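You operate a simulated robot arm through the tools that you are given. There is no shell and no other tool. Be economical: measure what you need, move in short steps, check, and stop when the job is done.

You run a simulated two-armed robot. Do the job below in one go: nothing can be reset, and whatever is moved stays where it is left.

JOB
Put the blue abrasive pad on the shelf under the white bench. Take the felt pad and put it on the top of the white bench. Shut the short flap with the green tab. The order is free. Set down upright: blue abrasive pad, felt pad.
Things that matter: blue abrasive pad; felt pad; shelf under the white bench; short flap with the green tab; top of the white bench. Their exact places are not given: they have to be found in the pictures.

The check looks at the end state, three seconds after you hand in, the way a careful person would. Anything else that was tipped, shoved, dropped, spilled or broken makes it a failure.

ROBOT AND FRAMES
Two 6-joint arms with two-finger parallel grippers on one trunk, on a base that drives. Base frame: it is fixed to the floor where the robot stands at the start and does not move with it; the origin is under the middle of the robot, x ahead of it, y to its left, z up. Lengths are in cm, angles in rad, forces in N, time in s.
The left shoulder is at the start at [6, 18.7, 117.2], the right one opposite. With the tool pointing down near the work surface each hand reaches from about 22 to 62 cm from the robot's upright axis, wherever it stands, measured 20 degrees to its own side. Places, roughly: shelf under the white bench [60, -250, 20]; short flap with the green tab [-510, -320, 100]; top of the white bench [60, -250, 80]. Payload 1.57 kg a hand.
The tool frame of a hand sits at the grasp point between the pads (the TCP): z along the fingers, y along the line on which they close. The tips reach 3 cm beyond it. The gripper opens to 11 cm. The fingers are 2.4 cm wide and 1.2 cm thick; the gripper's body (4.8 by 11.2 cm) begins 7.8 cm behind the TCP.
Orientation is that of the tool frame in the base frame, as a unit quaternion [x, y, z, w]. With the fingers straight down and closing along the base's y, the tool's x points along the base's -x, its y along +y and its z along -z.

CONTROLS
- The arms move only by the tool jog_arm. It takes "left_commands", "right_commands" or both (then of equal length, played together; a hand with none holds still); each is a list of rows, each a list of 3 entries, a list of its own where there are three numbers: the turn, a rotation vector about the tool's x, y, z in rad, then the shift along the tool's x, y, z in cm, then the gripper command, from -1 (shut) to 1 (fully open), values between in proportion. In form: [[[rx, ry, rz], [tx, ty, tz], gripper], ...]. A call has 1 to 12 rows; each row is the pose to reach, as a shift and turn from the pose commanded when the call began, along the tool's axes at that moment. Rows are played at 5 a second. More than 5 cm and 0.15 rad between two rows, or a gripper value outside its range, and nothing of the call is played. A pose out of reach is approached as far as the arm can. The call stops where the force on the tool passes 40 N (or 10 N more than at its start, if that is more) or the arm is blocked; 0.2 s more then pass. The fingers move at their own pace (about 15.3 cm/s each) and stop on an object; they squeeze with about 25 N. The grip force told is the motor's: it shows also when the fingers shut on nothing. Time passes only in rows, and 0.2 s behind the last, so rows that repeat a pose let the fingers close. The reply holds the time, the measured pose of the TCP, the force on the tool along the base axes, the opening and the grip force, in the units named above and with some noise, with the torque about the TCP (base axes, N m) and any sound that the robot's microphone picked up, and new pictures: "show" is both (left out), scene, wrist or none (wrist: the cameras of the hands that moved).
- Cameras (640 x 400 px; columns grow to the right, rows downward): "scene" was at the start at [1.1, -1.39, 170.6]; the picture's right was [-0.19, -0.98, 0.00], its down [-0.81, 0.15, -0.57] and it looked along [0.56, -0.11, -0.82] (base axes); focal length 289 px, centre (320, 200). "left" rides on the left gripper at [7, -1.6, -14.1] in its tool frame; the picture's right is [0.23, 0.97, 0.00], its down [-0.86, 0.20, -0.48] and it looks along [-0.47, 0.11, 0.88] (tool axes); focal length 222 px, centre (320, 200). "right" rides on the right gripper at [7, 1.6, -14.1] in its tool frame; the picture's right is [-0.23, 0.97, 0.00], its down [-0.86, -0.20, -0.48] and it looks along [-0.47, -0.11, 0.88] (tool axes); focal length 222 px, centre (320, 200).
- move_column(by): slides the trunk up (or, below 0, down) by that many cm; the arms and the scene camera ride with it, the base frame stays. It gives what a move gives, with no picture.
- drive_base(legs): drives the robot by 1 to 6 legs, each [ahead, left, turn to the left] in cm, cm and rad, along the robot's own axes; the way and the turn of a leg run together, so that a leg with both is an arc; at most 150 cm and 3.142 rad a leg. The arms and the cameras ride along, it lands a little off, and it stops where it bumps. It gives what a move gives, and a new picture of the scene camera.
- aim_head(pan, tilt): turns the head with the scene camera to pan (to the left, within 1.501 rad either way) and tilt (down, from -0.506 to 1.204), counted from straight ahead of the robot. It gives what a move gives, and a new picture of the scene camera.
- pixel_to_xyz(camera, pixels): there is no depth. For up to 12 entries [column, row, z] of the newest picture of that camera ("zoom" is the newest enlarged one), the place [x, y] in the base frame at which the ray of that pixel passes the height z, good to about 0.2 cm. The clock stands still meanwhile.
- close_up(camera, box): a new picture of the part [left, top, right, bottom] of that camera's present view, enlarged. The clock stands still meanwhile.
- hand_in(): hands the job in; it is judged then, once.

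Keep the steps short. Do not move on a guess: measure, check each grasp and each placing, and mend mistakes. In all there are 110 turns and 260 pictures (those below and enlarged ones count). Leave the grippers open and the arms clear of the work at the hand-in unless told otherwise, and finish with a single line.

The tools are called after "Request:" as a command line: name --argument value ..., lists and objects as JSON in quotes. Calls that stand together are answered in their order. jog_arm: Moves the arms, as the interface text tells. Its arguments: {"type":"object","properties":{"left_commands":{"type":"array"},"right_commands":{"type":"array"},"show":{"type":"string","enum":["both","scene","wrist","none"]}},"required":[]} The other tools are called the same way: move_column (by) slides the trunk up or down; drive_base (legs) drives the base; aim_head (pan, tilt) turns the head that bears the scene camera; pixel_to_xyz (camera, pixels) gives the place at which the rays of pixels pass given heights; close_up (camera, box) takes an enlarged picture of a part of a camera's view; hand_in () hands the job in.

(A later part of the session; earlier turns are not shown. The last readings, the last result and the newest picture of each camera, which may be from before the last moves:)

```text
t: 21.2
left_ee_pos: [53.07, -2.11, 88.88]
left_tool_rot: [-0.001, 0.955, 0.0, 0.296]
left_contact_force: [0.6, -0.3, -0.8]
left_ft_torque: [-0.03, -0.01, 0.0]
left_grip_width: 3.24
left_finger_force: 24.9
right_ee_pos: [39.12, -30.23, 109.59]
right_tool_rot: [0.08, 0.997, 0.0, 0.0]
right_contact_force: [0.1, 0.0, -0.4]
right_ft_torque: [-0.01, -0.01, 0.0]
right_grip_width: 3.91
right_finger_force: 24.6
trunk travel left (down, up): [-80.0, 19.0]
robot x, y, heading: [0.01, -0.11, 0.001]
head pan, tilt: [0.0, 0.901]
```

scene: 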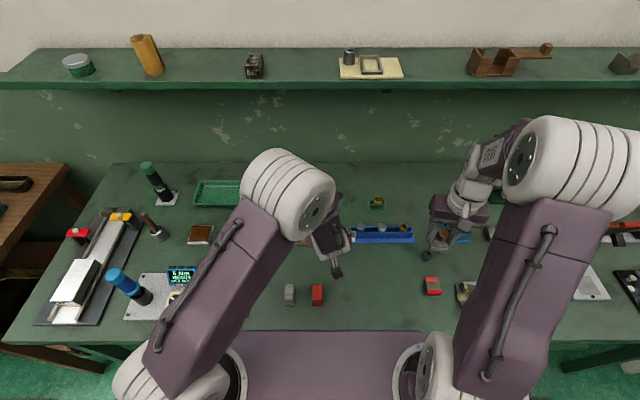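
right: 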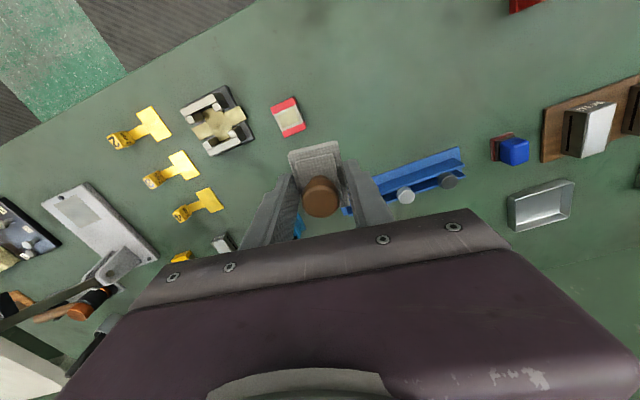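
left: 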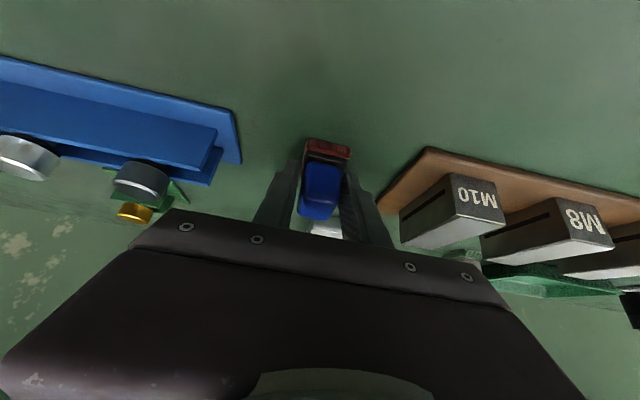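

Held at 3.24 cm. I lift 16 cm straight up, then draw back 12 cm.

Request:
jog_arm --left_commands '[[[0, 0, 0], [-1.7, 0, -2.5], -1], [[0, 0, 0], [-4.5, 0, -6.6], -1], [[0, 0, 0], [-6.8, 0, -9.9], -1], [[0, 0, 0], [-9, 0, -13.2], -1], [[0, 0, 0], [-5.7, 0.5, -15.5], -1], [[0, 0, 0], [-2.4, 1.5, -17.8], -1], [[0, 0, 0], [0.9, 2.5, -20], -1]]' --show "both"

Request:
close_up --camera "left" --box '[220, 100, 420, 260]'

```text
t: 22.8
left_ee_pos: [41.12, 0.48, 104.82]
left_tool_rot: [0.0, 0.955, -0.001, 0.297]
left_contact_force: [-0.3, 0.1, -0.5]
left_ft_torque: [0.0, -0.02, 0.0]
left_grip_width: 3.25
left_finger_force: 24.6
right_ee_pos: [39.04, -30.15, 109.71]
right_tool_rot: [0.08, 0.997, 0.001, 0.0]
right_contact_force: [0.4, -0.7, -0.8]
right_ft_torque: [-0.02, 0.0, -0.06]
right_grip_width: 3.9
right_finger_force: 25.3
trunk travel left (down, up): [-80.0, 19.0]
robot x, y, heading: [-0.27, 0.15, 0.0]
head pan, tilt: [0.0, 0.901]
```

scene: 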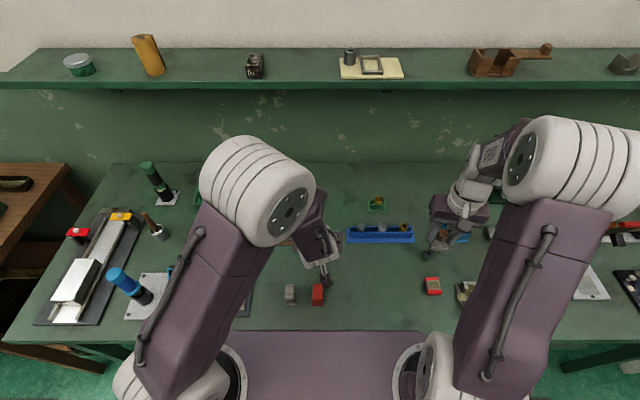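
left: 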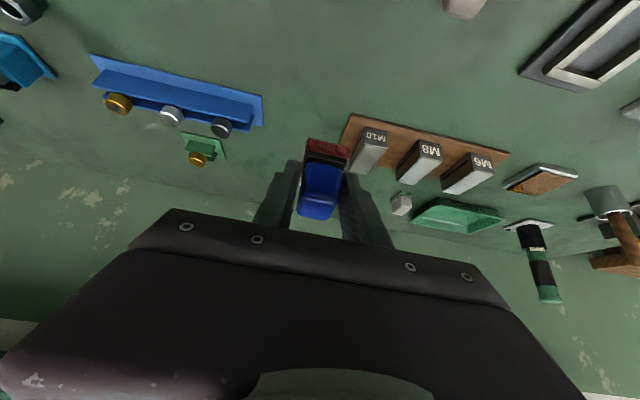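

```text
2.50 times, centred on (320, 180) of left
```

zoom: 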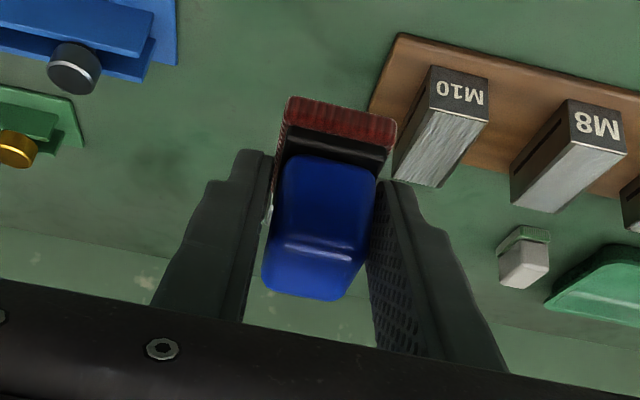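

Both pads are held. Before driving to the white bench I look right to check the floor clearance.

Request:
aim_head --pan -1.5 --tilt 0.5

Request:
pixel_to_xyz --camera "scene" --pixels '[[300, 320, 0], [330, 250, 0], [500, 350, 0], [200, 225, 80], [300, 235, 80], [330, 150, 80], [270, 140, 80]]'

```text
t: 24.4
left_ee_pos: [41.27, 0.62, 104.65]
left_tool_rot: [0.0, 0.955, 0.0, 0.296]
left_contact_force: [0.5, -0.4, -0.3]
left_ft_torque: [0.01, -0.04, -0.02]
left_grip_width: 3.29
left_finger_force: 24.8
right_ee_pos: [39.14, -30.17, 109.65]
right_tool_rot: [0.081, 0.997, 0.0, 0.0]
right_contact_force: [0.8, -0.4, -0.8]
right_ft_torque: [0.03, 0.01, 0.05]
right_grip_width: 3.91
right_finger_force: 25.1
trunk travel left (down, up): [-80.0, 19.0]
robot x, y, heading: [0.21, 0.19, -0.006]
head pan, tilt: [-1.499, 0.499]
```

scene: 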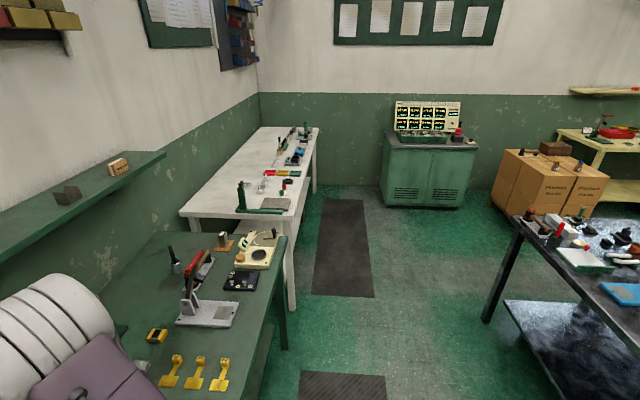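

```text
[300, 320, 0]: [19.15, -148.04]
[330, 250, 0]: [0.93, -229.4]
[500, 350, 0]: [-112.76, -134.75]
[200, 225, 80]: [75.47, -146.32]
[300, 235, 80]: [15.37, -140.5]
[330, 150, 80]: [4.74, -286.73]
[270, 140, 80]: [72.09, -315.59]
```

The aisle is clear: bench front edge near x≈22, dark table at x<-105. I back up 50 cm and strafe right 200 cm to get in front of the white bench's near part.

Request:
drive_base --legs '[[-50, 0, 0], [0, -100, 0], [0, -110, 0]]'

Request:
aim_head --pan 0 --tilt 0.55

```text
t: 37.4
left_ee_pos: [-7.92, -208.89, 104.62]
left_tool_rot: [-0.003, 0.955, 0.001, 0.296]
left_contact_force: [-0.2, -0.5, -0.1]
left_ft_torque: [0.0, 0.03, 0.01]
left_grip_width: 3.28
left_finger_force: 24.9
right_ee_pos: [-9.82, -239.49, 109.75]
right_tool_rot: [0.076, 0.997, -0.001, -0.001]
right_contact_force: [0.0, 0.4, -1.3]
right_ft_torque: [0.02, 0.04, -0.02]
right_grip_width: 3.89
right_finger_force: 25.2
trunk travel left (down, up): [-80.0, 19.0]
robot x, y, heading: [-49.08, -209.92, 0.006]
head pan, tilt: [-1.499, 0.499]
```

scene: 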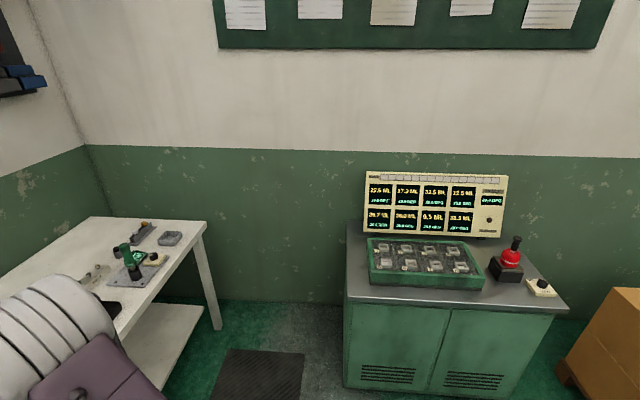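

```text
t: 39.0
left_ee_pos: [-7.97, -208.98, 104.65]
left_tool_rot: [-0.002, 0.956, 0.001, 0.295]
left_contact_force: [0.1, -0.1, -1.0]
left_ft_torque: [-0.01, 0.02, 0.0]
left_grip_width: 3.29
left_finger_force: 25.0
right_ee_pos: [-9.77, -239.55, 109.74]
right_tool_rot: [0.076, 0.997, 0.0, 0.0]
right_contact_force: [0.1, -0.1, 0.1]
right_ft_torque: [-0.01, 0.02, 0.0]
right_grip_width: 3.92
right_finger_force: 24.8
trunk travel left (down, up): [-80.0, 19.0]
robot x, y, heading: [-49.32, -209.42, 0.006]
head pan, tilt: [0.0, 0.55]
```

scene: 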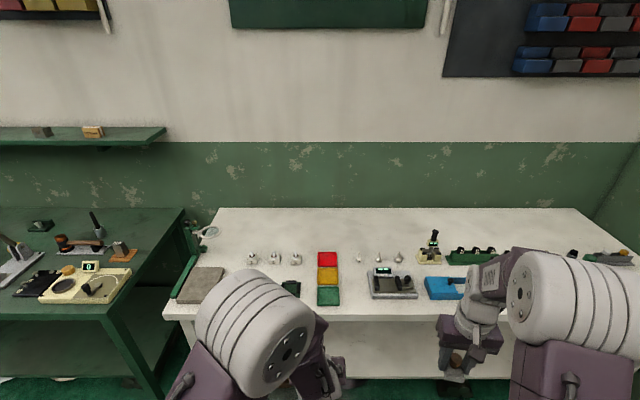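

I'm in front of the white bench. I measure its edges and the items' positions.

Request:
pixel_to_xyz --camera "scene" --pixels '[[170, 305, 80], [425, 311, 80], [215, 209, 80], [580, 209, 80], [328, 295, 80], [300, 285, 80], [345, 275, 80], [370, 285, 80], [390, 375, 20], [385, 320, 20], [400, 236, 80]]'

Request:
close_up --camera "scene" --box '[160, 220, 480, 400]'

```text
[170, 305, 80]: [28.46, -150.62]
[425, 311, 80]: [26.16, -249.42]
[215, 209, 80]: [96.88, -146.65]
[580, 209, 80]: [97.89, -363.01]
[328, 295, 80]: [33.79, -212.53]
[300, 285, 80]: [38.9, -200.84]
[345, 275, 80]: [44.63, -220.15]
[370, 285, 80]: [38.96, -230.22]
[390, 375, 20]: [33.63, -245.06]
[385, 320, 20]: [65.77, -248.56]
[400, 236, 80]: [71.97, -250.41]
```

```text
2.00 times, centred on (320, 310) of scene
```

zoom: 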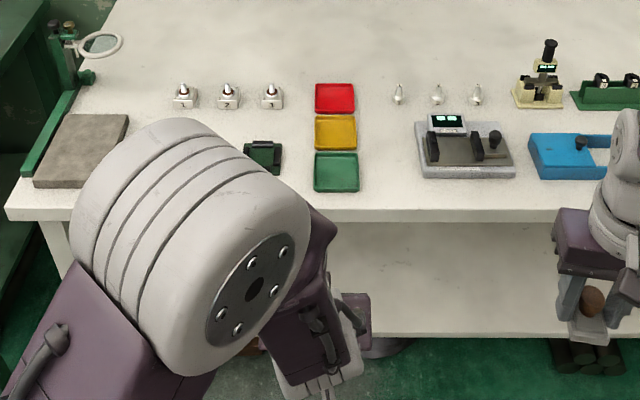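

Bench top spans x 26–97, shelf front edge ≈ x 33.6 at z 20 and it looks empty here. A free area of the top seems to lie around (37,-188). I move sideways to y≈-172 for a clear view before approaching.

Request:
drive_base --legs '[[0, 38, 0]]'

Request:
aim_head --pan -0.2 --tilt 0.6

```text
t: 41.4
left_ee_pos: [-8.14, -171.24, 104.71]
left_tool_rot: [-0.002, 0.955, 0.001, 0.296]
left_contact_force: [-0.3, 0.0, -0.7]
left_ft_torque: [0.0, 0.02, 0.0]
left_grip_width: 3.27
left_finger_force: 25.3
right_ee_pos: [-10.04, -201.85, 109.67]
right_tool_rot: [0.078, 0.997, 0.001, 0.0]
right_contact_force: [-0.5, 0.2, -0.4]
right_ft_torque: [0.0, -0.04, -0.01]
right_grip_width: 3.93
right_finger_force: 25.5
trunk travel left (down, up): [-80.0, 19.0]
robot x, y, heading: [-49.42, -171.81, 0.012]
head pan, tilt: [0.0, 0.55]
```

scene: 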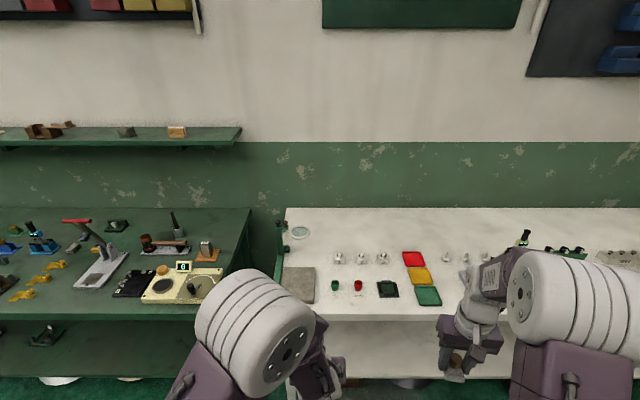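

```text
t: 42.1
left_ee_pos: [-8.15, -171.02, 104.67]
left_tool_rot: [-0.003, 0.955, 0.0, 0.295]
left_contact_force: [-0.4, 0.0, -0.9]
left_ft_torque: [-0.02, 0.0, 0.01]
left_grip_width: 3.28
left_finger_force: 25.1
right_ee_pos: [-10.01, -201.77, 109.71]
right_tool_rot: [0.078, 0.997, 0.0, 0.0]
right_contact_force: [-1.0, 0.1, -0.5]
right_ft_torque: [-0.02, -0.01, -0.03]
right_grip_width: 3.92
right_finger_force: 25.2
trunk travel left (down, up): [-80.0, 19.0]
robot x, y, heading: [-49.37, -172.02, 0.006]
head pan, tilt: [-0.201, 0.6]
```

scene: 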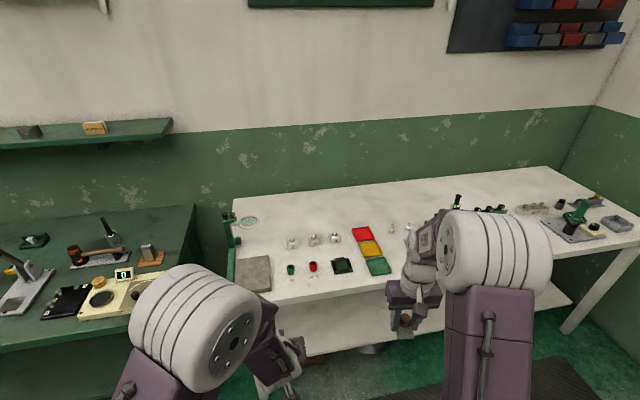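

Small green and red cups stand there, so that spot is not free. The gap between the trays (right edge y≈-217.7) and the grey device (left edge y≈-228.6) is ~11 cm wide and empty. I look at the shelf closely too.

Request:
close_up --camera "scene" --box '[240, 280, 420, 400]'

Request:
drive_base --legs '[[0, -35, -0.01]]'

Request:
aim_head --pan -0.15 --tilt 0.65

Request:
close_up --camera "scene" --box '[240, 200, 440, 400]'

```text
3.33 times, centred on (330, 340) of scene
```

zoom: 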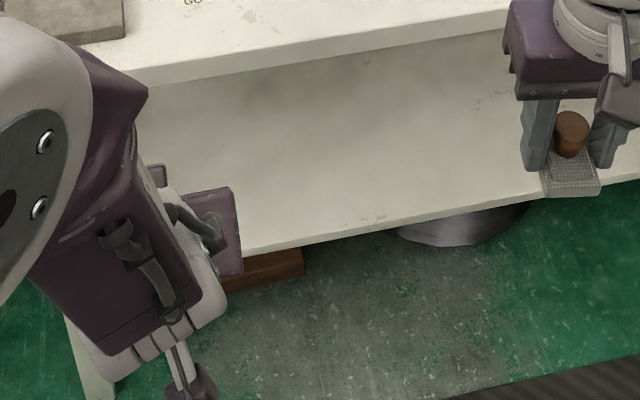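

```text
t: 44.3
left_ee_pos: [-8.13, -206.08, 104.55]
left_tool_rot: [0.002, 0.955, -0.002, 0.296]
left_contact_force: [1.1, 0.3, -1.1]
left_ft_torque: [-0.03, 0.0, -0.03]
left_grip_width: 3.29
left_finger_force: 25.6
right_ee_pos: [-10.35, -236.8, 109.73]
right_tool_rot: [0.081, 0.997, -0.001, 0.0]
right_contact_force: [0.4, 0.4, -0.6]
right_ft_torque: [-0.02, 0.03, 0.03]
right_grip_width: 3.89
right_finger_force: 24.7
trunk travel left (down, up): [-80.0, 19.0]
robot x, y, heading: [-49.02, -206.75, -0.002]
head pan, tilt: [-0.201, 0.6]
```

scene: 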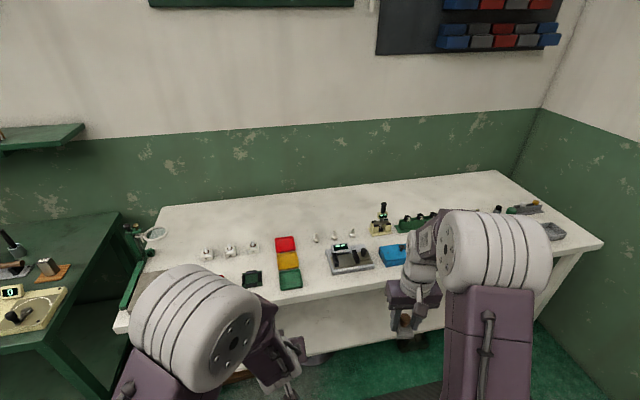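

```text
t: 45.0
left_ee_pos: [-8.19, -206.35, 104.63]
left_tool_rot: [0.002, 0.955, -0.001, 0.296]
left_contact_force: [0.3, 1.1, -0.3]
left_ft_torque: [0.01, -0.02, 0.0]
left_grip_width: 3.31
left_finger_force: 25.4
right_ee_pos: [-10.26, -236.91, 109.73]
right_tool_rot: [0.082, 0.997, 0.0, -0.001]
right_contact_force: [0.6, -0.4, 0.5]
right_ft_torque: [0.01, -0.03, 0.0]
right_grip_width: 3.92
right_finger_force: 25.0
trunk travel left (down, up): [-80.0, 19.0]
robot x, y, heading: [-49.36, -206.6, -0.003]
head pan, tilt: [-0.15, 0.649]
```

scene: 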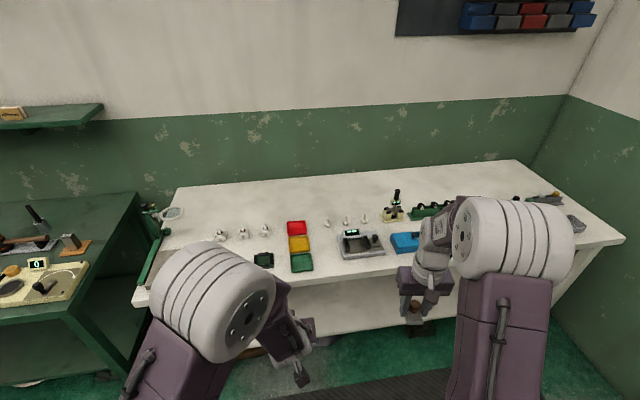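

```text
2.00 times, centred on (340, 300) of scene
```

zoom: 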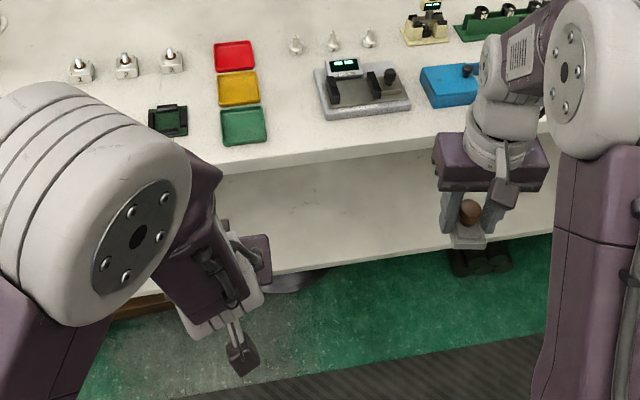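

I measure the gap: tray right corners (313.5,270),(311,252); device left corners (343,259),(337.5,236); bench edge (330,282).

Request:
pixel_to_xyz --camera "scene" --pixels '[[313.5, 270, 80.5], [311, 252, 80.5], [343, 259, 80.5], [337.5, 236, 81], [330, 281, 80], [340, 328, 20], [388, 259, 81]]'

```text
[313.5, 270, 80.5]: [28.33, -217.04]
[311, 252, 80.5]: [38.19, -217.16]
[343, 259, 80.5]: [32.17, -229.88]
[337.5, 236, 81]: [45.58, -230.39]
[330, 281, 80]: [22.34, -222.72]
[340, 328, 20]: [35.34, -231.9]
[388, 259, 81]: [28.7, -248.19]
```

Gap is 13 cm wide; target (37,-223.5). Before closing in I check the robot's own base outline against the floor items (bucket, crate) under the shelf by looking down.

Request:
pixel_to_xyz --camera "scene" --pixels '[[325, 346, 5], [420, 336, 3], [250, 354, 3], [325, 346, 15]]'

Request:
aim_head --pan -0.1 --tilt 1.2

```text
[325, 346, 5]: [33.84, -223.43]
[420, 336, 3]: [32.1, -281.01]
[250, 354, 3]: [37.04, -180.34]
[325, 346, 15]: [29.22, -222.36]
```

```text
t: 45.9
left_ee_pos: [-8.08, -206.23, 104.69]
left_tool_rot: [0.003, 0.955, -0.001, 0.296]
left_contact_force: [-0.2, -0.1, 0.4]
left_ft_torque: [-0.04, 0.0, 0.02]
left_grip_width: 3.28
left_finger_force: 24.9
right_ee_pos: [-10.43, -236.89, 109.7]
right_tool_rot: [0.083, 0.997, -0.001, 0.0]
right_contact_force: [0.4, 0.2, -0.8]
right_ft_torque: [0.0, -0.04, -0.03]
right_grip_width: 3.9
right_finger_force: 24.9
trunk travel left (down, up): [-80.0, 19.0]
robot x, y, heading: [-49.25, -206.6, -0.003]
head pan, tilt: [-0.099, 1.201]
```

scene: 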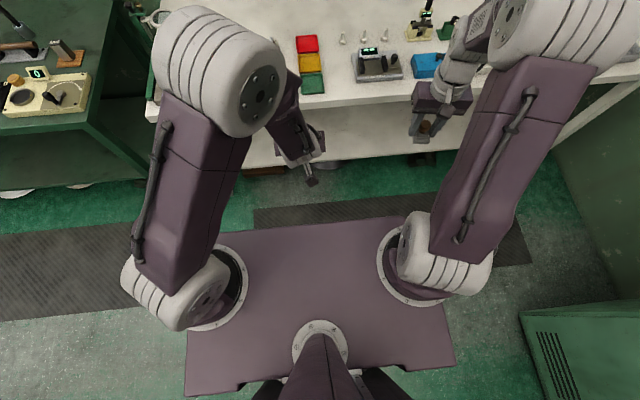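

Request:
pixel_to_xyz --camera "scene" --pixels '[[320, 222, 105], [320, 222, 85], [215, 290, 105], [215, 290, 95], [320, 222, 30], [455, 362, 105], [186, 390, 105]]'

```text
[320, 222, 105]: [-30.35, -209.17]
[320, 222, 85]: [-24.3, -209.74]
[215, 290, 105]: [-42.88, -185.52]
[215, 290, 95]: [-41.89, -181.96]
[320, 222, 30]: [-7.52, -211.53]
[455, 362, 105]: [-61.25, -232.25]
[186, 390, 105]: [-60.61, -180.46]
```

Request:
pixel_to_xyz --camera "scene" --pixels '[[225, 75, 125], [225, 75, 135], [225, 75, 145], [225, 75, 155], [290, 60, 125], [290, 60, 135], [290, 60, 145]]'

```text
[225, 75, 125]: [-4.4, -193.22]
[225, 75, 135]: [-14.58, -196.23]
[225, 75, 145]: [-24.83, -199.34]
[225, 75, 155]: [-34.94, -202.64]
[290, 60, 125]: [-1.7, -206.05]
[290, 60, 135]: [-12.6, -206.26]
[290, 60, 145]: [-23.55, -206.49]
```

Elbow estimate local x≈29, z≈140: with the trunk fully lowered it would be under the bench top, so the shelf can be reached later. First the felt pad: I drive ahead 41 cm (axis x≈-8), hands at z>100.

Request:
drive_base --legs '[[41, 0, 0.003]]'

Request:
aim_head --pan -0.2 --tilt 0.95

```text
t: 48.5
left_ee_pos: [32.75, -206.6, 104.72]
left_tool_rot: [0.004, 0.955, -0.001, 0.296]
left_contact_force: [-1.3, 0.0, -0.6]
left_ft_torque: [0.0, -0.01, 0.02]
left_grip_width: 3.32
left_finger_force: 25.3
right_ee_pos: [30.37, -237.31, 109.72]
right_tool_rot: [0.084, 0.996, 0.001, 0.0]
right_contact_force: [0.1, -0.7, -1.1]
right_ft_torque: [-0.02, -0.05, -0.01]
right_grip_width: 3.91
right_finger_force: 24.8
trunk travel left (down, up): [-80.0, 19.0]
robot x, y, heading: [-8.27, -207.08, -0.011]
head pan, tilt: [-0.099, 1.201]
```

scene: 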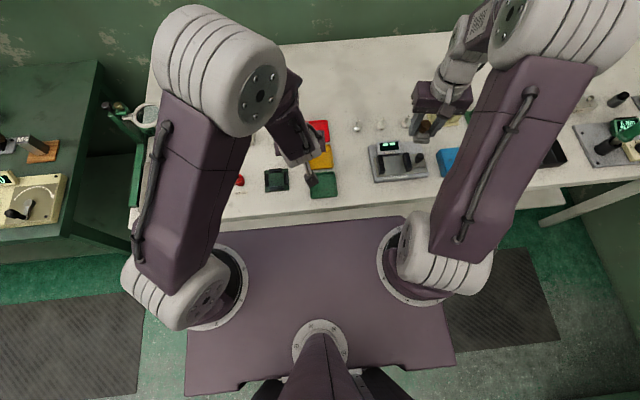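

```text
t: 49.2
left_ee_pos: [32.9, -206.78, 104.72]
left_tool_rot: [0.004, 0.955, -0.001, 0.295]
left_contact_force: [0.4, 0.1, -0.7]
left_ft_torque: [-0.01, 0.02, -0.02]
left_grip_width: 3.3
left_finger_force: 25.1
right_ee_pos: [30.5, -237.32, 109.75]
right_tool_rot: [0.083, 0.997, 0.0, 0.0]
right_contact_force: [0.5, -0.4, -1.5]
right_ft_torque: [-0.01, 0.02, 0.0]
right_grip_width: 3.91
right_finger_force: 24.9
trunk travel left (down, up): [-80.0, 19.0]
robot x, y, heading: [-8.41, -206.97, -0.008]
head pan, tilt: [-0.201, 0.949]
```

scene: 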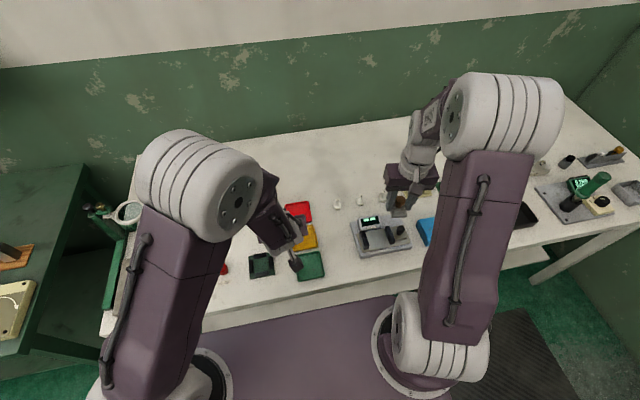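

Request:
pixel_to_xyz --camera "scene" --pixels '[[325, 275, 80.5], [318, 250, 80.5], [362, 254, 80.5], [350, 225, 81], [340, 240, 80], [340, 288, 80], [312, 215, 80.5]]'

Request:
close_up --camera "scene" --box '[260, 170, 440, 300]'

```text
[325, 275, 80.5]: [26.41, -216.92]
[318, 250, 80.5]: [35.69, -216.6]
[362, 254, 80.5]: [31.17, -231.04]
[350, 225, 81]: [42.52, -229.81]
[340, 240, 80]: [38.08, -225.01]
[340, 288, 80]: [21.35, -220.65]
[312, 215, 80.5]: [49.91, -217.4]
```

```text
3.08 times, centred on (350, 235) of scene
```

zoom: 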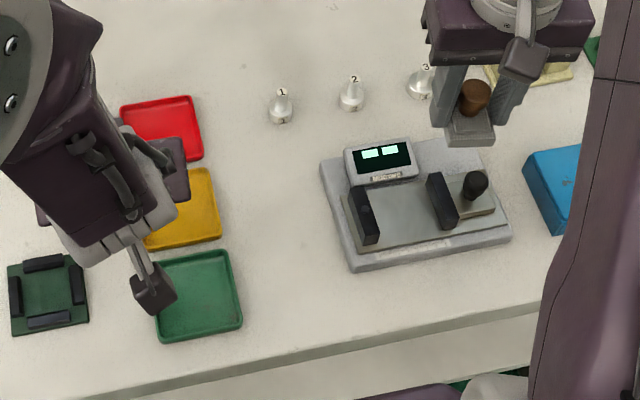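

Gap y -217 to -230. I bring the felt pad to (36,-223.5), yaw back to square, lowering to about z=90, while the left hand moves 8 cm left for clearance.

Request:
jog_arm --right_commands '[[[0, 0, -0.04], [-0.8, 3.6, 0], -1], [[0, 0, -0.08], [-1.6, 7.2, 0], -1], [[0, 0, -0.12], [-2.4, 10.9, 0], -1], [[0, 0, -0.165], [-3.2, 14.5, 0], -1], [[0, 0, -0.165], [-3.2, 14.5, 4], -1], [[0, 0, -0.165], [-3.2, 14.5, 8], -1], [[0, 0, -0.165], [-3.2, 14.5, 12], -1], [[0, 0, -0.165], [-3.2, 14.5, 16], -1], [[0, 0, -0.165], [-3.2, 14.5, 19.5], -1]]' --left_commands '[[[0, 0, 0], [0, 4, 0], -1], [[0, 0, 0], [0, 8, 0], -1], [[0, 0, 0], [0, 8, 0], -1], [[0, 0, 0], [0, 8, 0], -1], [[0, 0, 0], [0, 8, 0], -1], [[0, 0, 0], [0, 8, 0], -1], [[0, 0, 0], [0, 8, 0], -1], [[0, 0, 0], [0, 8, 0], -1], [[0, 0, 0], [0, 8, 0], -1]]' --show "both"

Request:
close_up --camera "right" --box '[200, 80, 440, 260]'

```text
t: 51.2
left_ee_pos: [33.15, -198.95, 105.15]
left_tool_rot: [0.004, 0.956, 0.002, 0.294]
left_contact_force: [0.6, -0.5, -1.0]
left_ft_torque: [0.01, -0.01, -0.01]
left_grip_width: 3.27
left_finger_force: 24.5
left hand out of reach, approached as far as the arm can: row 2, 3, 4, 5, 6, 7, 8, 9
right_ee_pos: [36.13, -223.62, 90.04]
right_tool_rot: [0.001, 1.0, 0.001, 0.0]
right_contact_force: [0.6, -0.2, -0.3]
right_ft_torque: [-0.01, 0.03, -0.01]
right_grip_width: 3.92
right_finger_force: 24.5
trunk travel left (down, up): [-80.0, 19.0]
robot x, y, heading: [-8.15, -206.7, -0.005]
head pan, tilt: [-0.201, 0.949]
```

scene: 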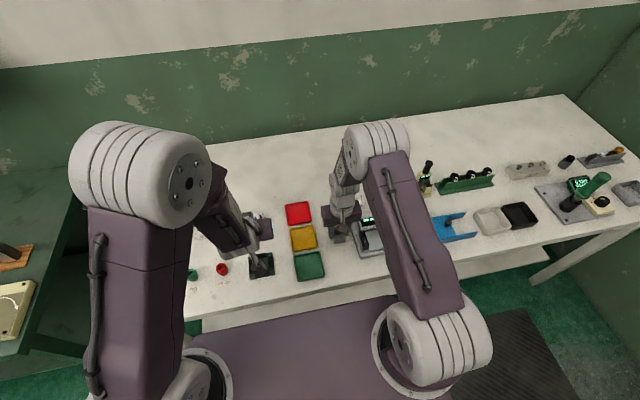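
right: 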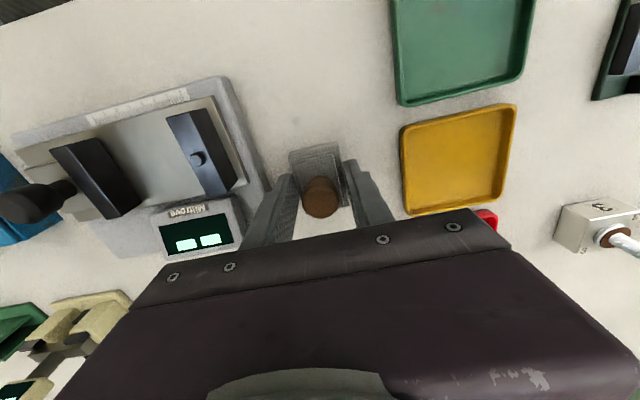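
left: 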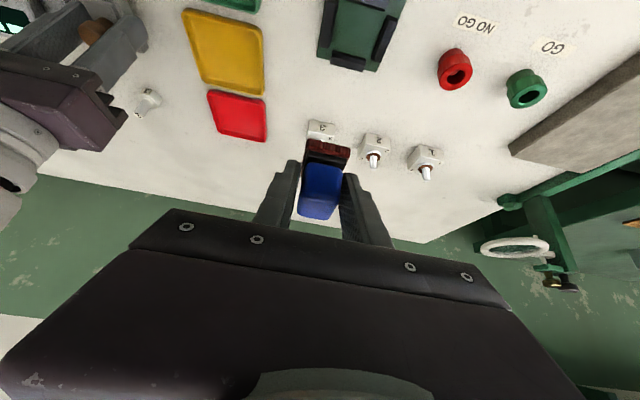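

```text
2.22 times, centred on (320, 170) of right
```

zoom: 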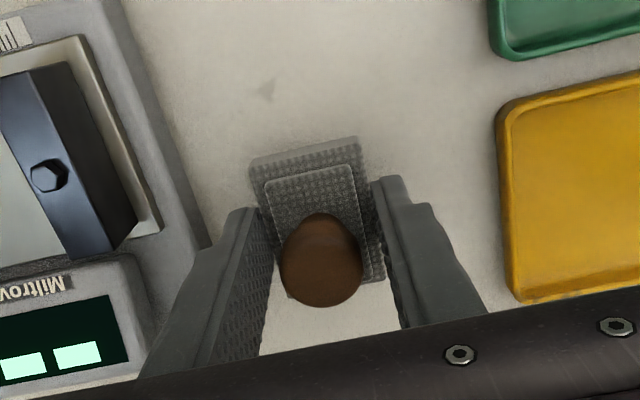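

Well centred. I shift 0.4 cm toward the trays and lower 5.5 cm.

Request:
jog_arm --right_commands '[[[0, 0, 0], [0, 0.4, 2], -1], [[0, 0, 0], [0, 0.4, 4], -1], [[0, 0, 0], [0, 0.4, 5.5], -1]]' --show "wrist"

Request:
close_up --camera "right" --box '[200, 80, 440, 260]'

```text
t: 51.8
left_ee_pos: [32.93, -198.96, 105.31]
left_tool_rot: [0.004, 0.955, 0.001, 0.296]
left_contact_force: [-0.5, -0.4, -0.7]
left_ft_torque: [0.05, 0.02, 0.02]
left_grip_width: 3.28
left_finger_force: 24.7
right_ee_pos: [35.97, -223.16, 88.0]
right_tool_rot: [0.002, 1.0, 0.0, 0.002]
right_contact_force: [-12.1, 0.2, 30.5]
right_ft_torque: [0.56, 0.71, 0.1]
right_grip_width: 3.91
right_finger_force: 25.5
trunk travel left (down, up): [-80.0, 19.0]
robot x, y, heading: [-8.29, -206.55, -0.014]
head pan, tilt: [-0.201, 0.949]
stopped in row 2 (right hand): the force on the tool passed its limit (the readings are from after the stop); the commanded pose is now the measured one
```

right: 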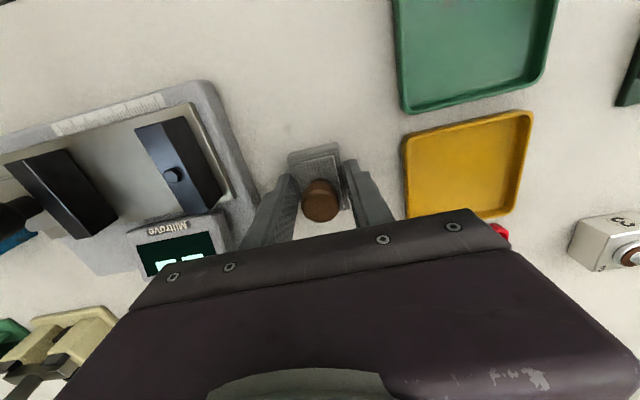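

```text
2.22 times, centred on (320, 170) of right
```

zoom: 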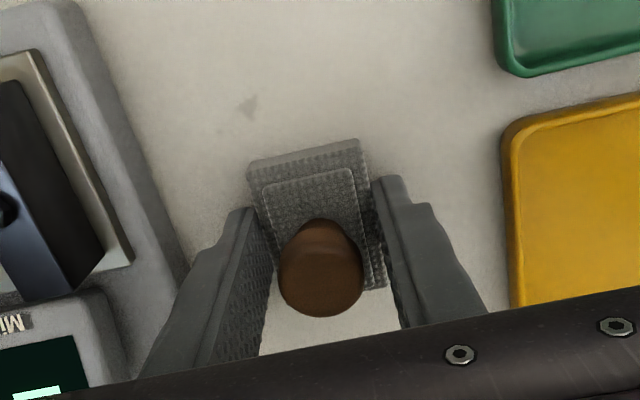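

Contact already at z=88 (pad bottom ≈84.4), so either the top is higher than told, or something else touched. I triangulate the yellow tray's corner from both cameras to find the surface height.

Request:
pixel_to_xyz --camera "right" --pixels '[[404, 138, 80.5], [404, 138, 83], [404, 138, 85], [404, 138, 86]]'

Request:
pixel_to_xyz --camera "scene" --pixels '[[317.2, 247.3, 80.5], [317.2, 247.3, 83], [317.2, 247.3, 85], [317.2, 247.3, 86]]'

Request:
close_up --camera "scene" --box '[280, 180, 400, 300]'

```text
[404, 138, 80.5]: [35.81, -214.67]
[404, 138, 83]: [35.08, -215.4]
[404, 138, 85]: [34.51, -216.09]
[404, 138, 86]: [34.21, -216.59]
```

```text
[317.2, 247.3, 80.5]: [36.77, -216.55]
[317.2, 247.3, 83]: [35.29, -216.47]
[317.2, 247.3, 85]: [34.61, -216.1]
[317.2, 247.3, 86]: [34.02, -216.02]
```

```text
3.33 times, centred on (340, 240) of scene
```

zoom: 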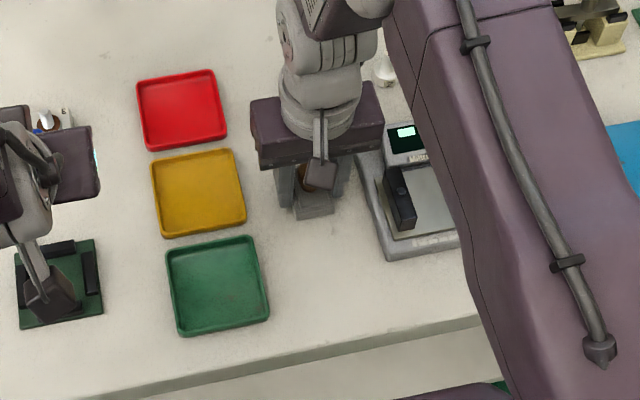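

The surface is at about z=84.4, so the pad really stands on the top. I ease off slightly, open to about 6.5 cm, and rise straight up.

Request:
jog_arm --right_commands '[[[0, 0, 0], [0, 0, -0.1], -1], [[0, 0, 0], [0, 0, -0.1], 0.18], [[0, 0, 0], [0, 0, -0.1], 0.18], [[0, 0, 0], [0, 0, -0.1], 0.18], [[0, 0, 0], [0, 0, -4], 0.18], [[0, 0, 0], [0, 0, -8], 0.18], [[0, 0, 0], [0, 0, -12], 0.18]]' --show "both"

Request:
close_up --camera "right" --box '[200, 80, 440, 260]'

```text
t: 53.4
left_ee_pos: [33.19, -198.96, 105.25]
left_tool_rot: [0.004, 0.956, 0.002, 0.294]
left_contact_force: [0.2, 0.0, 0.3]
left_ft_torque: [-0.01, 0.01, 0.0]
left_grip_width: 3.29
left_finger_force: 25.0
right_ee_pos: [36.28, -223.21, 99.73]
right_tool_rot: [0.002, 1.0, -0.001, 0.001]
right_contact_force: [-0.9, -0.5, -0.2]
right_ft_torque: [-0.01, 0.01, 0.01]
right_grip_width: 6.47
right_finger_force: 0.1
trunk travel left (down, up): [-80.0, 19.0]
robot x, y, heading: [-8.0, -206.72, -0.007]
head pan, tilt: [-0.201, 0.949]
```

scene: 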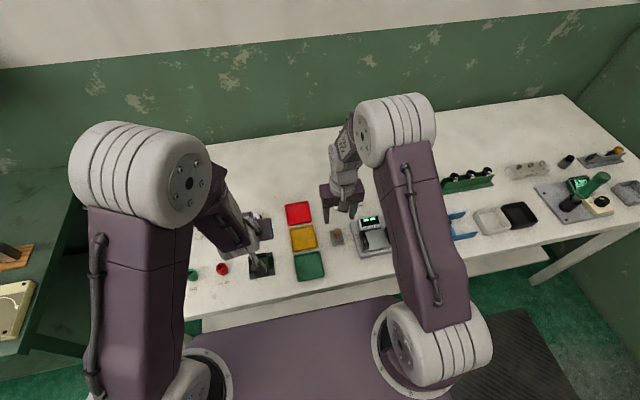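
right: 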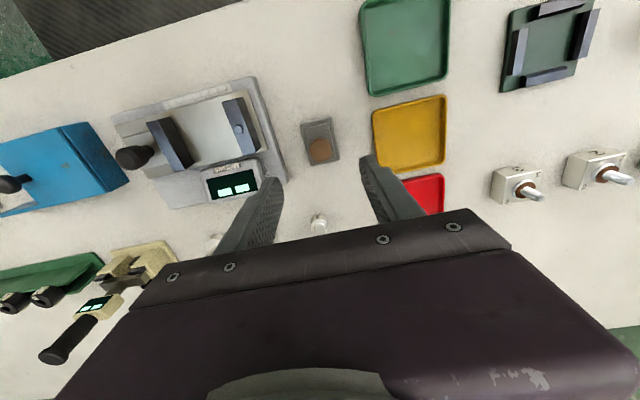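

```text
2.22 times, centred on (320, 170) of right
```

zoom: 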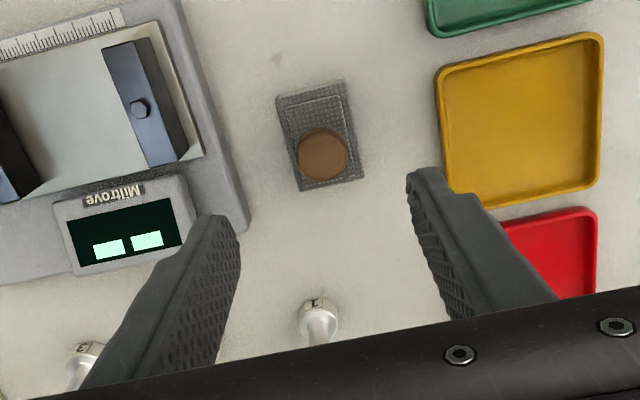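

The felt pad stands flat on the top. I lift the right hand a bit, back off 45 cm, and then lower the trunk for the shelf.

Request:
jog_arm --right_commands '[[[0, 0, 0], [2, 0, -4], 1], [[0, 0, 0], [5, -2, -7], 1], [[0, 0, 0], [8, -5, -8], 1]]' --show "none"

Request:
drive_base --legs '[[-45, 0, 0.008]]'

Request:
move_column --by -70

Request:
aim_head --pan 0 --tilt 0.5

```text
t: 54.2
left_ee_pos: [33.15, -199.2, 105.23]
left_tool_rot: [0.004, 0.956, 0.002, 0.294]
left_contact_force: [0.5, -0.6, -2.1]
left_ft_torque: [-0.01, 0.02, -0.01]
left_grip_width: 3.27
left_finger_force: 24.8
right_ee_pos: [28.19, -228.5, 107.74]
right_tool_rot: [0.002, 1.0, 0.002, 0.002]
right_contact_force: [-0.3, -0.2, -0.6]
right_ft_torque: [0.04, -0.02, -0.01]
right_grip_width: 10.99
right_finger_force: 0.0
trunk travel left (down, up): [-80.0, 19.0]
robot x, y, heading: [-8.33, -206.84, -0.011]
head pan, tilt: [-0.201, 0.949]
```

```text
t: 56.9
left_ee_pos: [-11.64, -198.38, 105.12]
left_tool_rot: [0.0, 0.956, 0.002, 0.293]
left_contact_force: [-0.1, 0.2, -0.4]
left_ft_torque: [0.02, 0.0, -0.01]
left_grip_width: 3.29
left_finger_force: 24.7
right_ee_pos: [-16.36, -227.86, 107.69]
right_tool_rot: [-0.004, 1.0, 0.0, 0.001]
right_contact_force: [-0.3, -0.7, 0.0]
right_ft_torque: [-0.02, 0.04, 0.0]
right_grip_width: 11.01
right_finger_force: 0.1
trunk travel left (down, up): [-80.0, 19.0]
robot x, y, heading: [-52.85, -206.42, 0.002]
head pan, tilt: [-0.201, 0.949]
```

scene: 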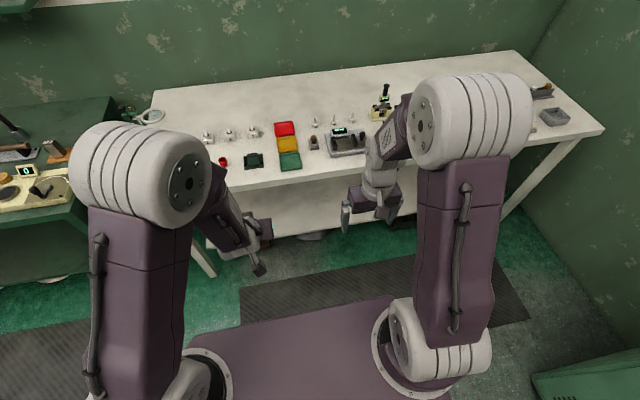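

```text
refused: -70 is not a number from -40 to 40
```

```text
t: 57.8
left_ee_pos: [-11.66, -198.58, 105.09]
left_tool_rot: [0.001, 0.956, 0.003, 0.294]
left_contact_force: [-0.2, 0.7, -0.5]
left_ft_torque: [-0.03, -0.01, -0.01]
left_grip_width: 3.29
left_finger_force: 25.1
right_ee_pos: [-16.47, -227.86, 107.68]
right_tool_rot: [-0.004, 1.0, 0.001, 0.002]
right_contact_force: [0.3, -0.2, -0.3]
right_ft_torque: [0.01, -0.01, 0.02]
right_grip_width: 10.99
right_finger_force: 0.2
trunk travel left (down, up): [-80.0, 19.0]
robot x, y, heading: [-53.38, -206.34, 0.004]
head pan, tilt: [0.0, 0.499]
```

scene: 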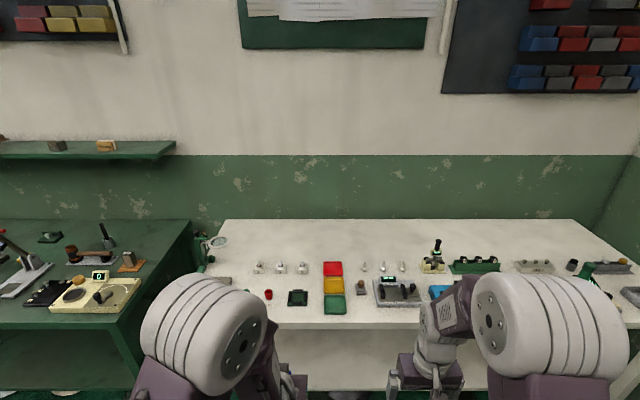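

The trunk moves at most 40 per call. I lower in two steps of 35 with hands well off the bench, and aim the head at the shelf.

Request:
move_column --by -35

Request:
move_column --by -35

Request:
aim_head --pan 0.0 --tilt 0.6

```text
t: 61.2
left_ee_pos: [-11.79, -198.45, 70.34]
left_tool_rot: [0.0, 0.956, 0.003, 0.293]
left_contact_force: [0.1, -0.3, -0.6]
left_ft_torque: [0.02, 0.03, 0.02]
left_grip_width: 3.26
left_finger_force: 25.3
right_ee_pos: [-16.41, -227.72, 72.69]
right_tool_rot: [-0.004, 1.0, 0.0, 0.003]
right_contact_force: [-0.2, 0.3, 0.2]
right_ft_torque: [0.03, 0.02, -0.01]
right_grip_width: 10.99
right_finger_force: 0.0
trunk travel left (down, up): [-45.0, 54.0]
robot x, y, heading: [-53.41, -206.46, 0.001]
head pan, tilt: [0.0, 0.499]
```

```text
t: 64.6
left_ee_pos: [-11.78, -198.35, 35.15]
left_tool_rot: [-0.001, 0.956, 0.004, 0.294]
left_contact_force: [0.2, 0.0, 0.2]
left_ft_torque: [0.01, 0.0, -0.01]
left_grip_width: 3.32
left_finger_force: 25.8
right_ee_pos: [-16.41, -227.82, 37.72]
right_tool_rot: [-0.003, 1.0, 0.0, 0.002]
right_contact_force: [0.0, 0.5, 0.2]
right_ft_torque: [0.04, -0.01, -0.01]
right_grip_width: 11.01
right_finger_force: 0.0
trunk travel left (down, up): [-10.0, 89.0]
robot x, y, heading: [-53.0, -206.47, 0.004]
head pan, tilt: [0.0, 0.499]
```

```text
t: 65.3
left_ee_pos: [-11.82, -198.47, 35.21]
left_tool_rot: [0.0, 0.956, 0.003, 0.294]
left_contact_force: [0.3, -0.4, -0.8]
left_ft_torque: [0.01, -0.01, -0.05]
left_grip_width: 3.27
left_finger_force: 24.9
right_ee_pos: [-16.47, -227.79, 37.62]
right_tool_rot: [-0.003, 1.0, 0.0, 0.002]
right_contact_force: [-1.0, 0.2, -0.6]
right_ft_torque: [-0.01, -0.03, -0.01]
right_grip_width: 11.0
right_finger_force: 0.0
trunk travel left (down, up): [-10.0, 89.0]
robot x, y, heading: [-53.27, -206.25, -0.001]
head pan, tilt: [0.0, 0.6]
```

scene: 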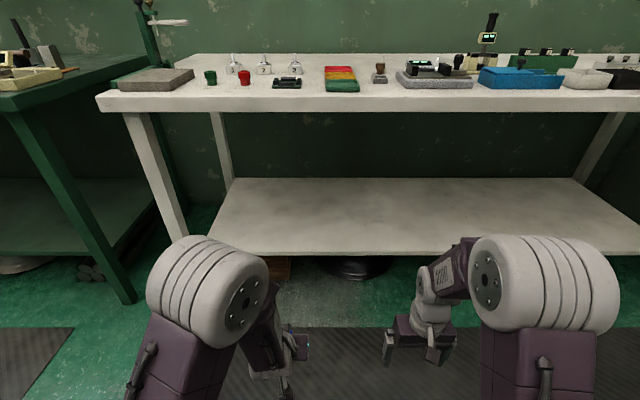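

The shelf is clearly visible and empty; the felt pad stands upright on top at (380,72). I triangulate the shelf height and the front edges.

Request:
pixel_to_xyz --camera "scene" --pixels '[[390, 250, 20], [390, 250, 22], [390, 250, 24], [390, 250, 26], [270, 240, 22], [270, 210, 22], [240, 178, 22], [320, 112, 78], [320, 112, 80], [180, 240, 22]]'

Request:
close_up --camera "scene" --box '[140, 60, 440, 280]'

```text
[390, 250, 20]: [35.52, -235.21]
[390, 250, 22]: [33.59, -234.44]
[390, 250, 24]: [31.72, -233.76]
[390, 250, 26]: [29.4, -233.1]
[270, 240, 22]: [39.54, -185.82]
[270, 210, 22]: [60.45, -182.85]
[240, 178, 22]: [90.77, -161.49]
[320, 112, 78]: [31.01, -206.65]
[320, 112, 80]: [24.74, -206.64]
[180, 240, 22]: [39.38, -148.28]
```

```text
1.82 times, centred on (290, 170) of scene
```

zoom: 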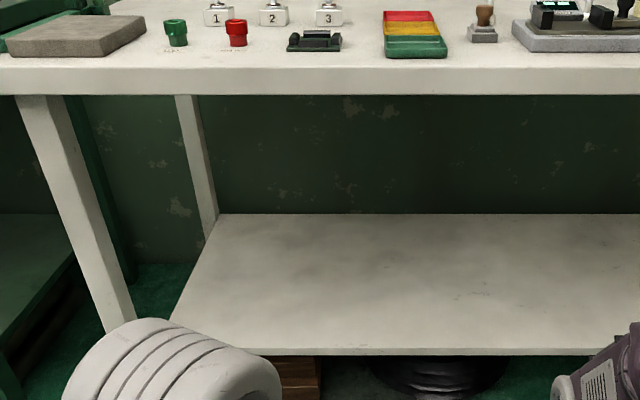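

The two views agree on shelf top z≈24, front edge x≈31.5, bench underside ≈78. I raise the left hand 6 cm, raise and draw in the right hand, and then lower the trunk 9 more.

Request:
jog_arm --left_commands '[[[0, 0, 0], [-1.7, -2, -2.5], -1], [[0, 0, 0], [-3.4, -3, -5], -1], [[0, 0, 0], [-3.4, -3, -5], -1]]' --right_commands '[[[0, 0, 0], [2, 0, -3], 1], [[0, 0, 0], [4, 0, -6], 1], [[0, 0, 0], [6, 0, -8], 1]]' --show "none"

Request:
move_column --by -9

Request:
aim_head --pan 0.15 --tilt 0.6

```text
t: 66.1
left_ee_pos: [-11.7, -201.48, 41.11]
left_tool_rot: [0.0, 0.956, 0.002, 0.294]
left_contact_force: [-0.2, -0.3, -0.3]
left_ft_torque: [0.01, 0.03, -0.01]
left_grip_width: 3.28
left_finger_force: 25.1
right_ee_pos: [-22.53, -227.73, 45.55]
right_tool_rot: [-0.004, 1.0, 0.001, 0.002]
right_contact_force: [-0.7, -0.4, -0.2]
right_ft_torque: [0.05, 0.0, 0.0]
right_grip_width: 11.01
right_finger_force: 0.0
trunk travel left (down, up): [-10.0, 89.0]
robot x, y, heading: [-53.17, -206.52, 0.002]
head pan, tilt: [0.0, 0.6]
```

```text
t: 67.3
left_ee_pos: [-11.86, -201.44, 32.19]
left_tool_rot: [-0.001, 0.956, 0.004, 0.294]
left_contact_force: [-0.4, 0.9, -0.4]
left_ft_torque: [0.01, 0.02, 0.0]
left_grip_width: 3.27
left_finger_force: 24.7
right_ee_pos: [-22.49, -227.74, 36.52]
right_tool_rot: [-0.003, 1.0, -0.001, 0.001]
right_contact_force: [-1.2, -0.7, 0.1]
right_ft_torque: [0.0, 0.0, -0.01]
right_grip_width: 11.02
right_finger_force: 0.0
trunk travel left (down, up): [-1.0, 98.0]
robot x, y, heading: [-53.05, -206.82, 0.001]
head pan, tilt: [0.0, 0.6]
```

```text
t: 68.0
left_ee_pos: [-11.82, -201.44, 32.13]
left_tool_rot: [-0.001, 0.956, 0.003, 0.294]
left_contact_force: [0.0, -0.2, -0.2]
left_ft_torque: [-0.02, 0.01, 0.02]
left_grip_width: 3.29
left_finger_force: 24.8
right_ee_pos: [-22.58, -227.72, 36.52]
right_tool_rot: [-0.004, 1.0, 0.0, 0.001]
right_contact_force: [-0.5, 0.1, -0.6]
right_ft_torque: [-0.01, 0.01, -0.02]
right_grip_width: 11.04
right_finger_force: 0.1
trunk travel left (down, up): [-1.0, 98.0]
robot x, y, heading: [-53.28, -206.67, -0.001]
head pan, tilt: [0.15, 0.6]
```

scene: 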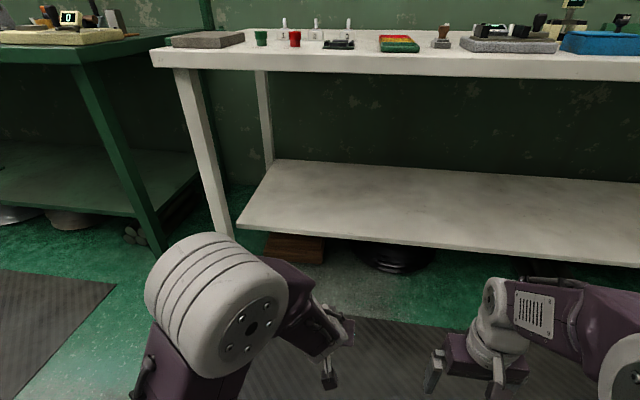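

The left elbow's top is now at about z 67, under the bench underside (~78). I drive ahead 35 cm, then look.

Request:
drive_base --legs '[[35, 0, 0.0]]'

```text
t: 70.3
left_ee_pos: [23.23, -201.51, 32.2]
left_tool_rot: [0.001, 0.956, 0.003, 0.294]
left_contact_force: [-0.8, 0.2, -0.5]
left_ft_torque: [0.01, 0.0, 0.01]
left_grip_width: 3.28
left_finger_force: 25.0
right_ee_pos: [12.46, -227.84, 36.61]
right_tool_rot: [-0.002, 1.0, 0.0, 0.002]
right_contact_force: [0.3, 0.2, -0.2]
right_ft_torque: [0.04, 0.01, 0.03]
right_grip_width: 11.0
right_finger_force: 0.0
trunk travel left (down, up): [-1.0, 98.0]
robot x, y, heading: [-18.17, -206.4, 0.004]
head pan, tilt: [0.15, 0.6]
```

scene: 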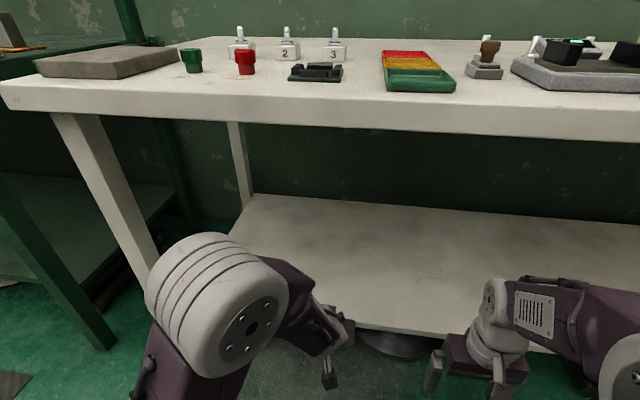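

All clear. I go on 10 cm and look with the left wrist camera.

Request:
drive_base --legs '[[10, 0, 0.0]]'

Request:
close_up --camera "left" --box '[0, 0, 640, 400]'

Request:
pixel_to_xyz --camera "scene" --pixels '[[400, 330, 24], [400, 270, 24], [320, 340, 32]]'

```text
t: 71.5
left_ee_pos: [33.27, -201.61, 32.15]
left_tool_rot: [0.001, 0.956, 0.003, 0.294]
left_contact_force: [0.3, 0.8, 0.0]
left_ft_torque: [0.0, -0.01, -0.02]
left_grip_width: 3.3
left_finger_force: 24.5
right_ee_pos: [22.49, -227.77, 36.47]
right_tool_rot: [-0.001, 1.0, 0.0, 0.002]
right_contact_force: [0.9, 0.0, 0.6]
right_ft_torque: [-0.01, 0.03, -0.03]
right_grip_width: 11.01
right_finger_force: 0.1
trunk travel left (down, up): [-1.0, 98.0]
robot x, y, heading: [-8.3, -206.93, -0.006]
head pan, tilt: [0.15, 0.6]
```

scene: 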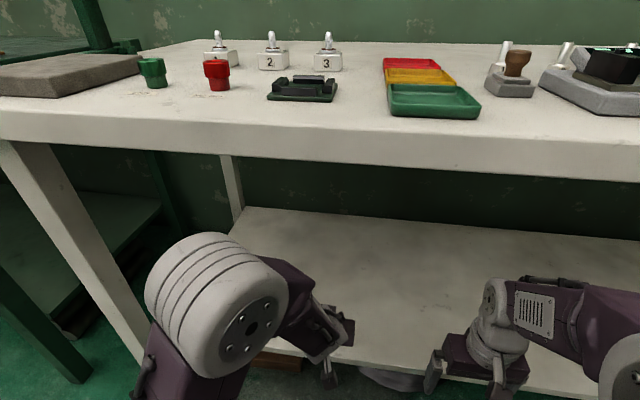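

```text
1.00 times, centred on (320, 200) of left
```

zoom: 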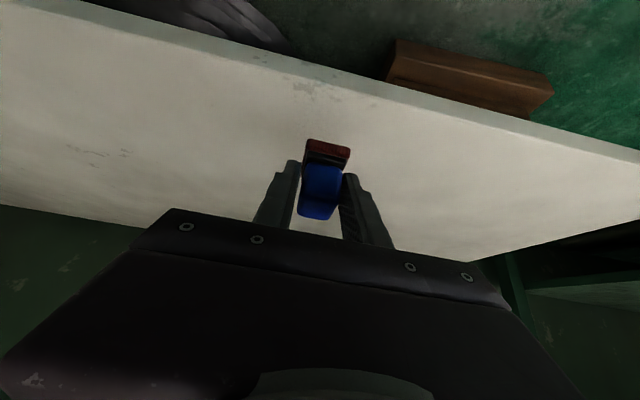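

```text
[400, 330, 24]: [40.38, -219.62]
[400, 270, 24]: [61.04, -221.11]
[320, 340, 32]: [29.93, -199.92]
```

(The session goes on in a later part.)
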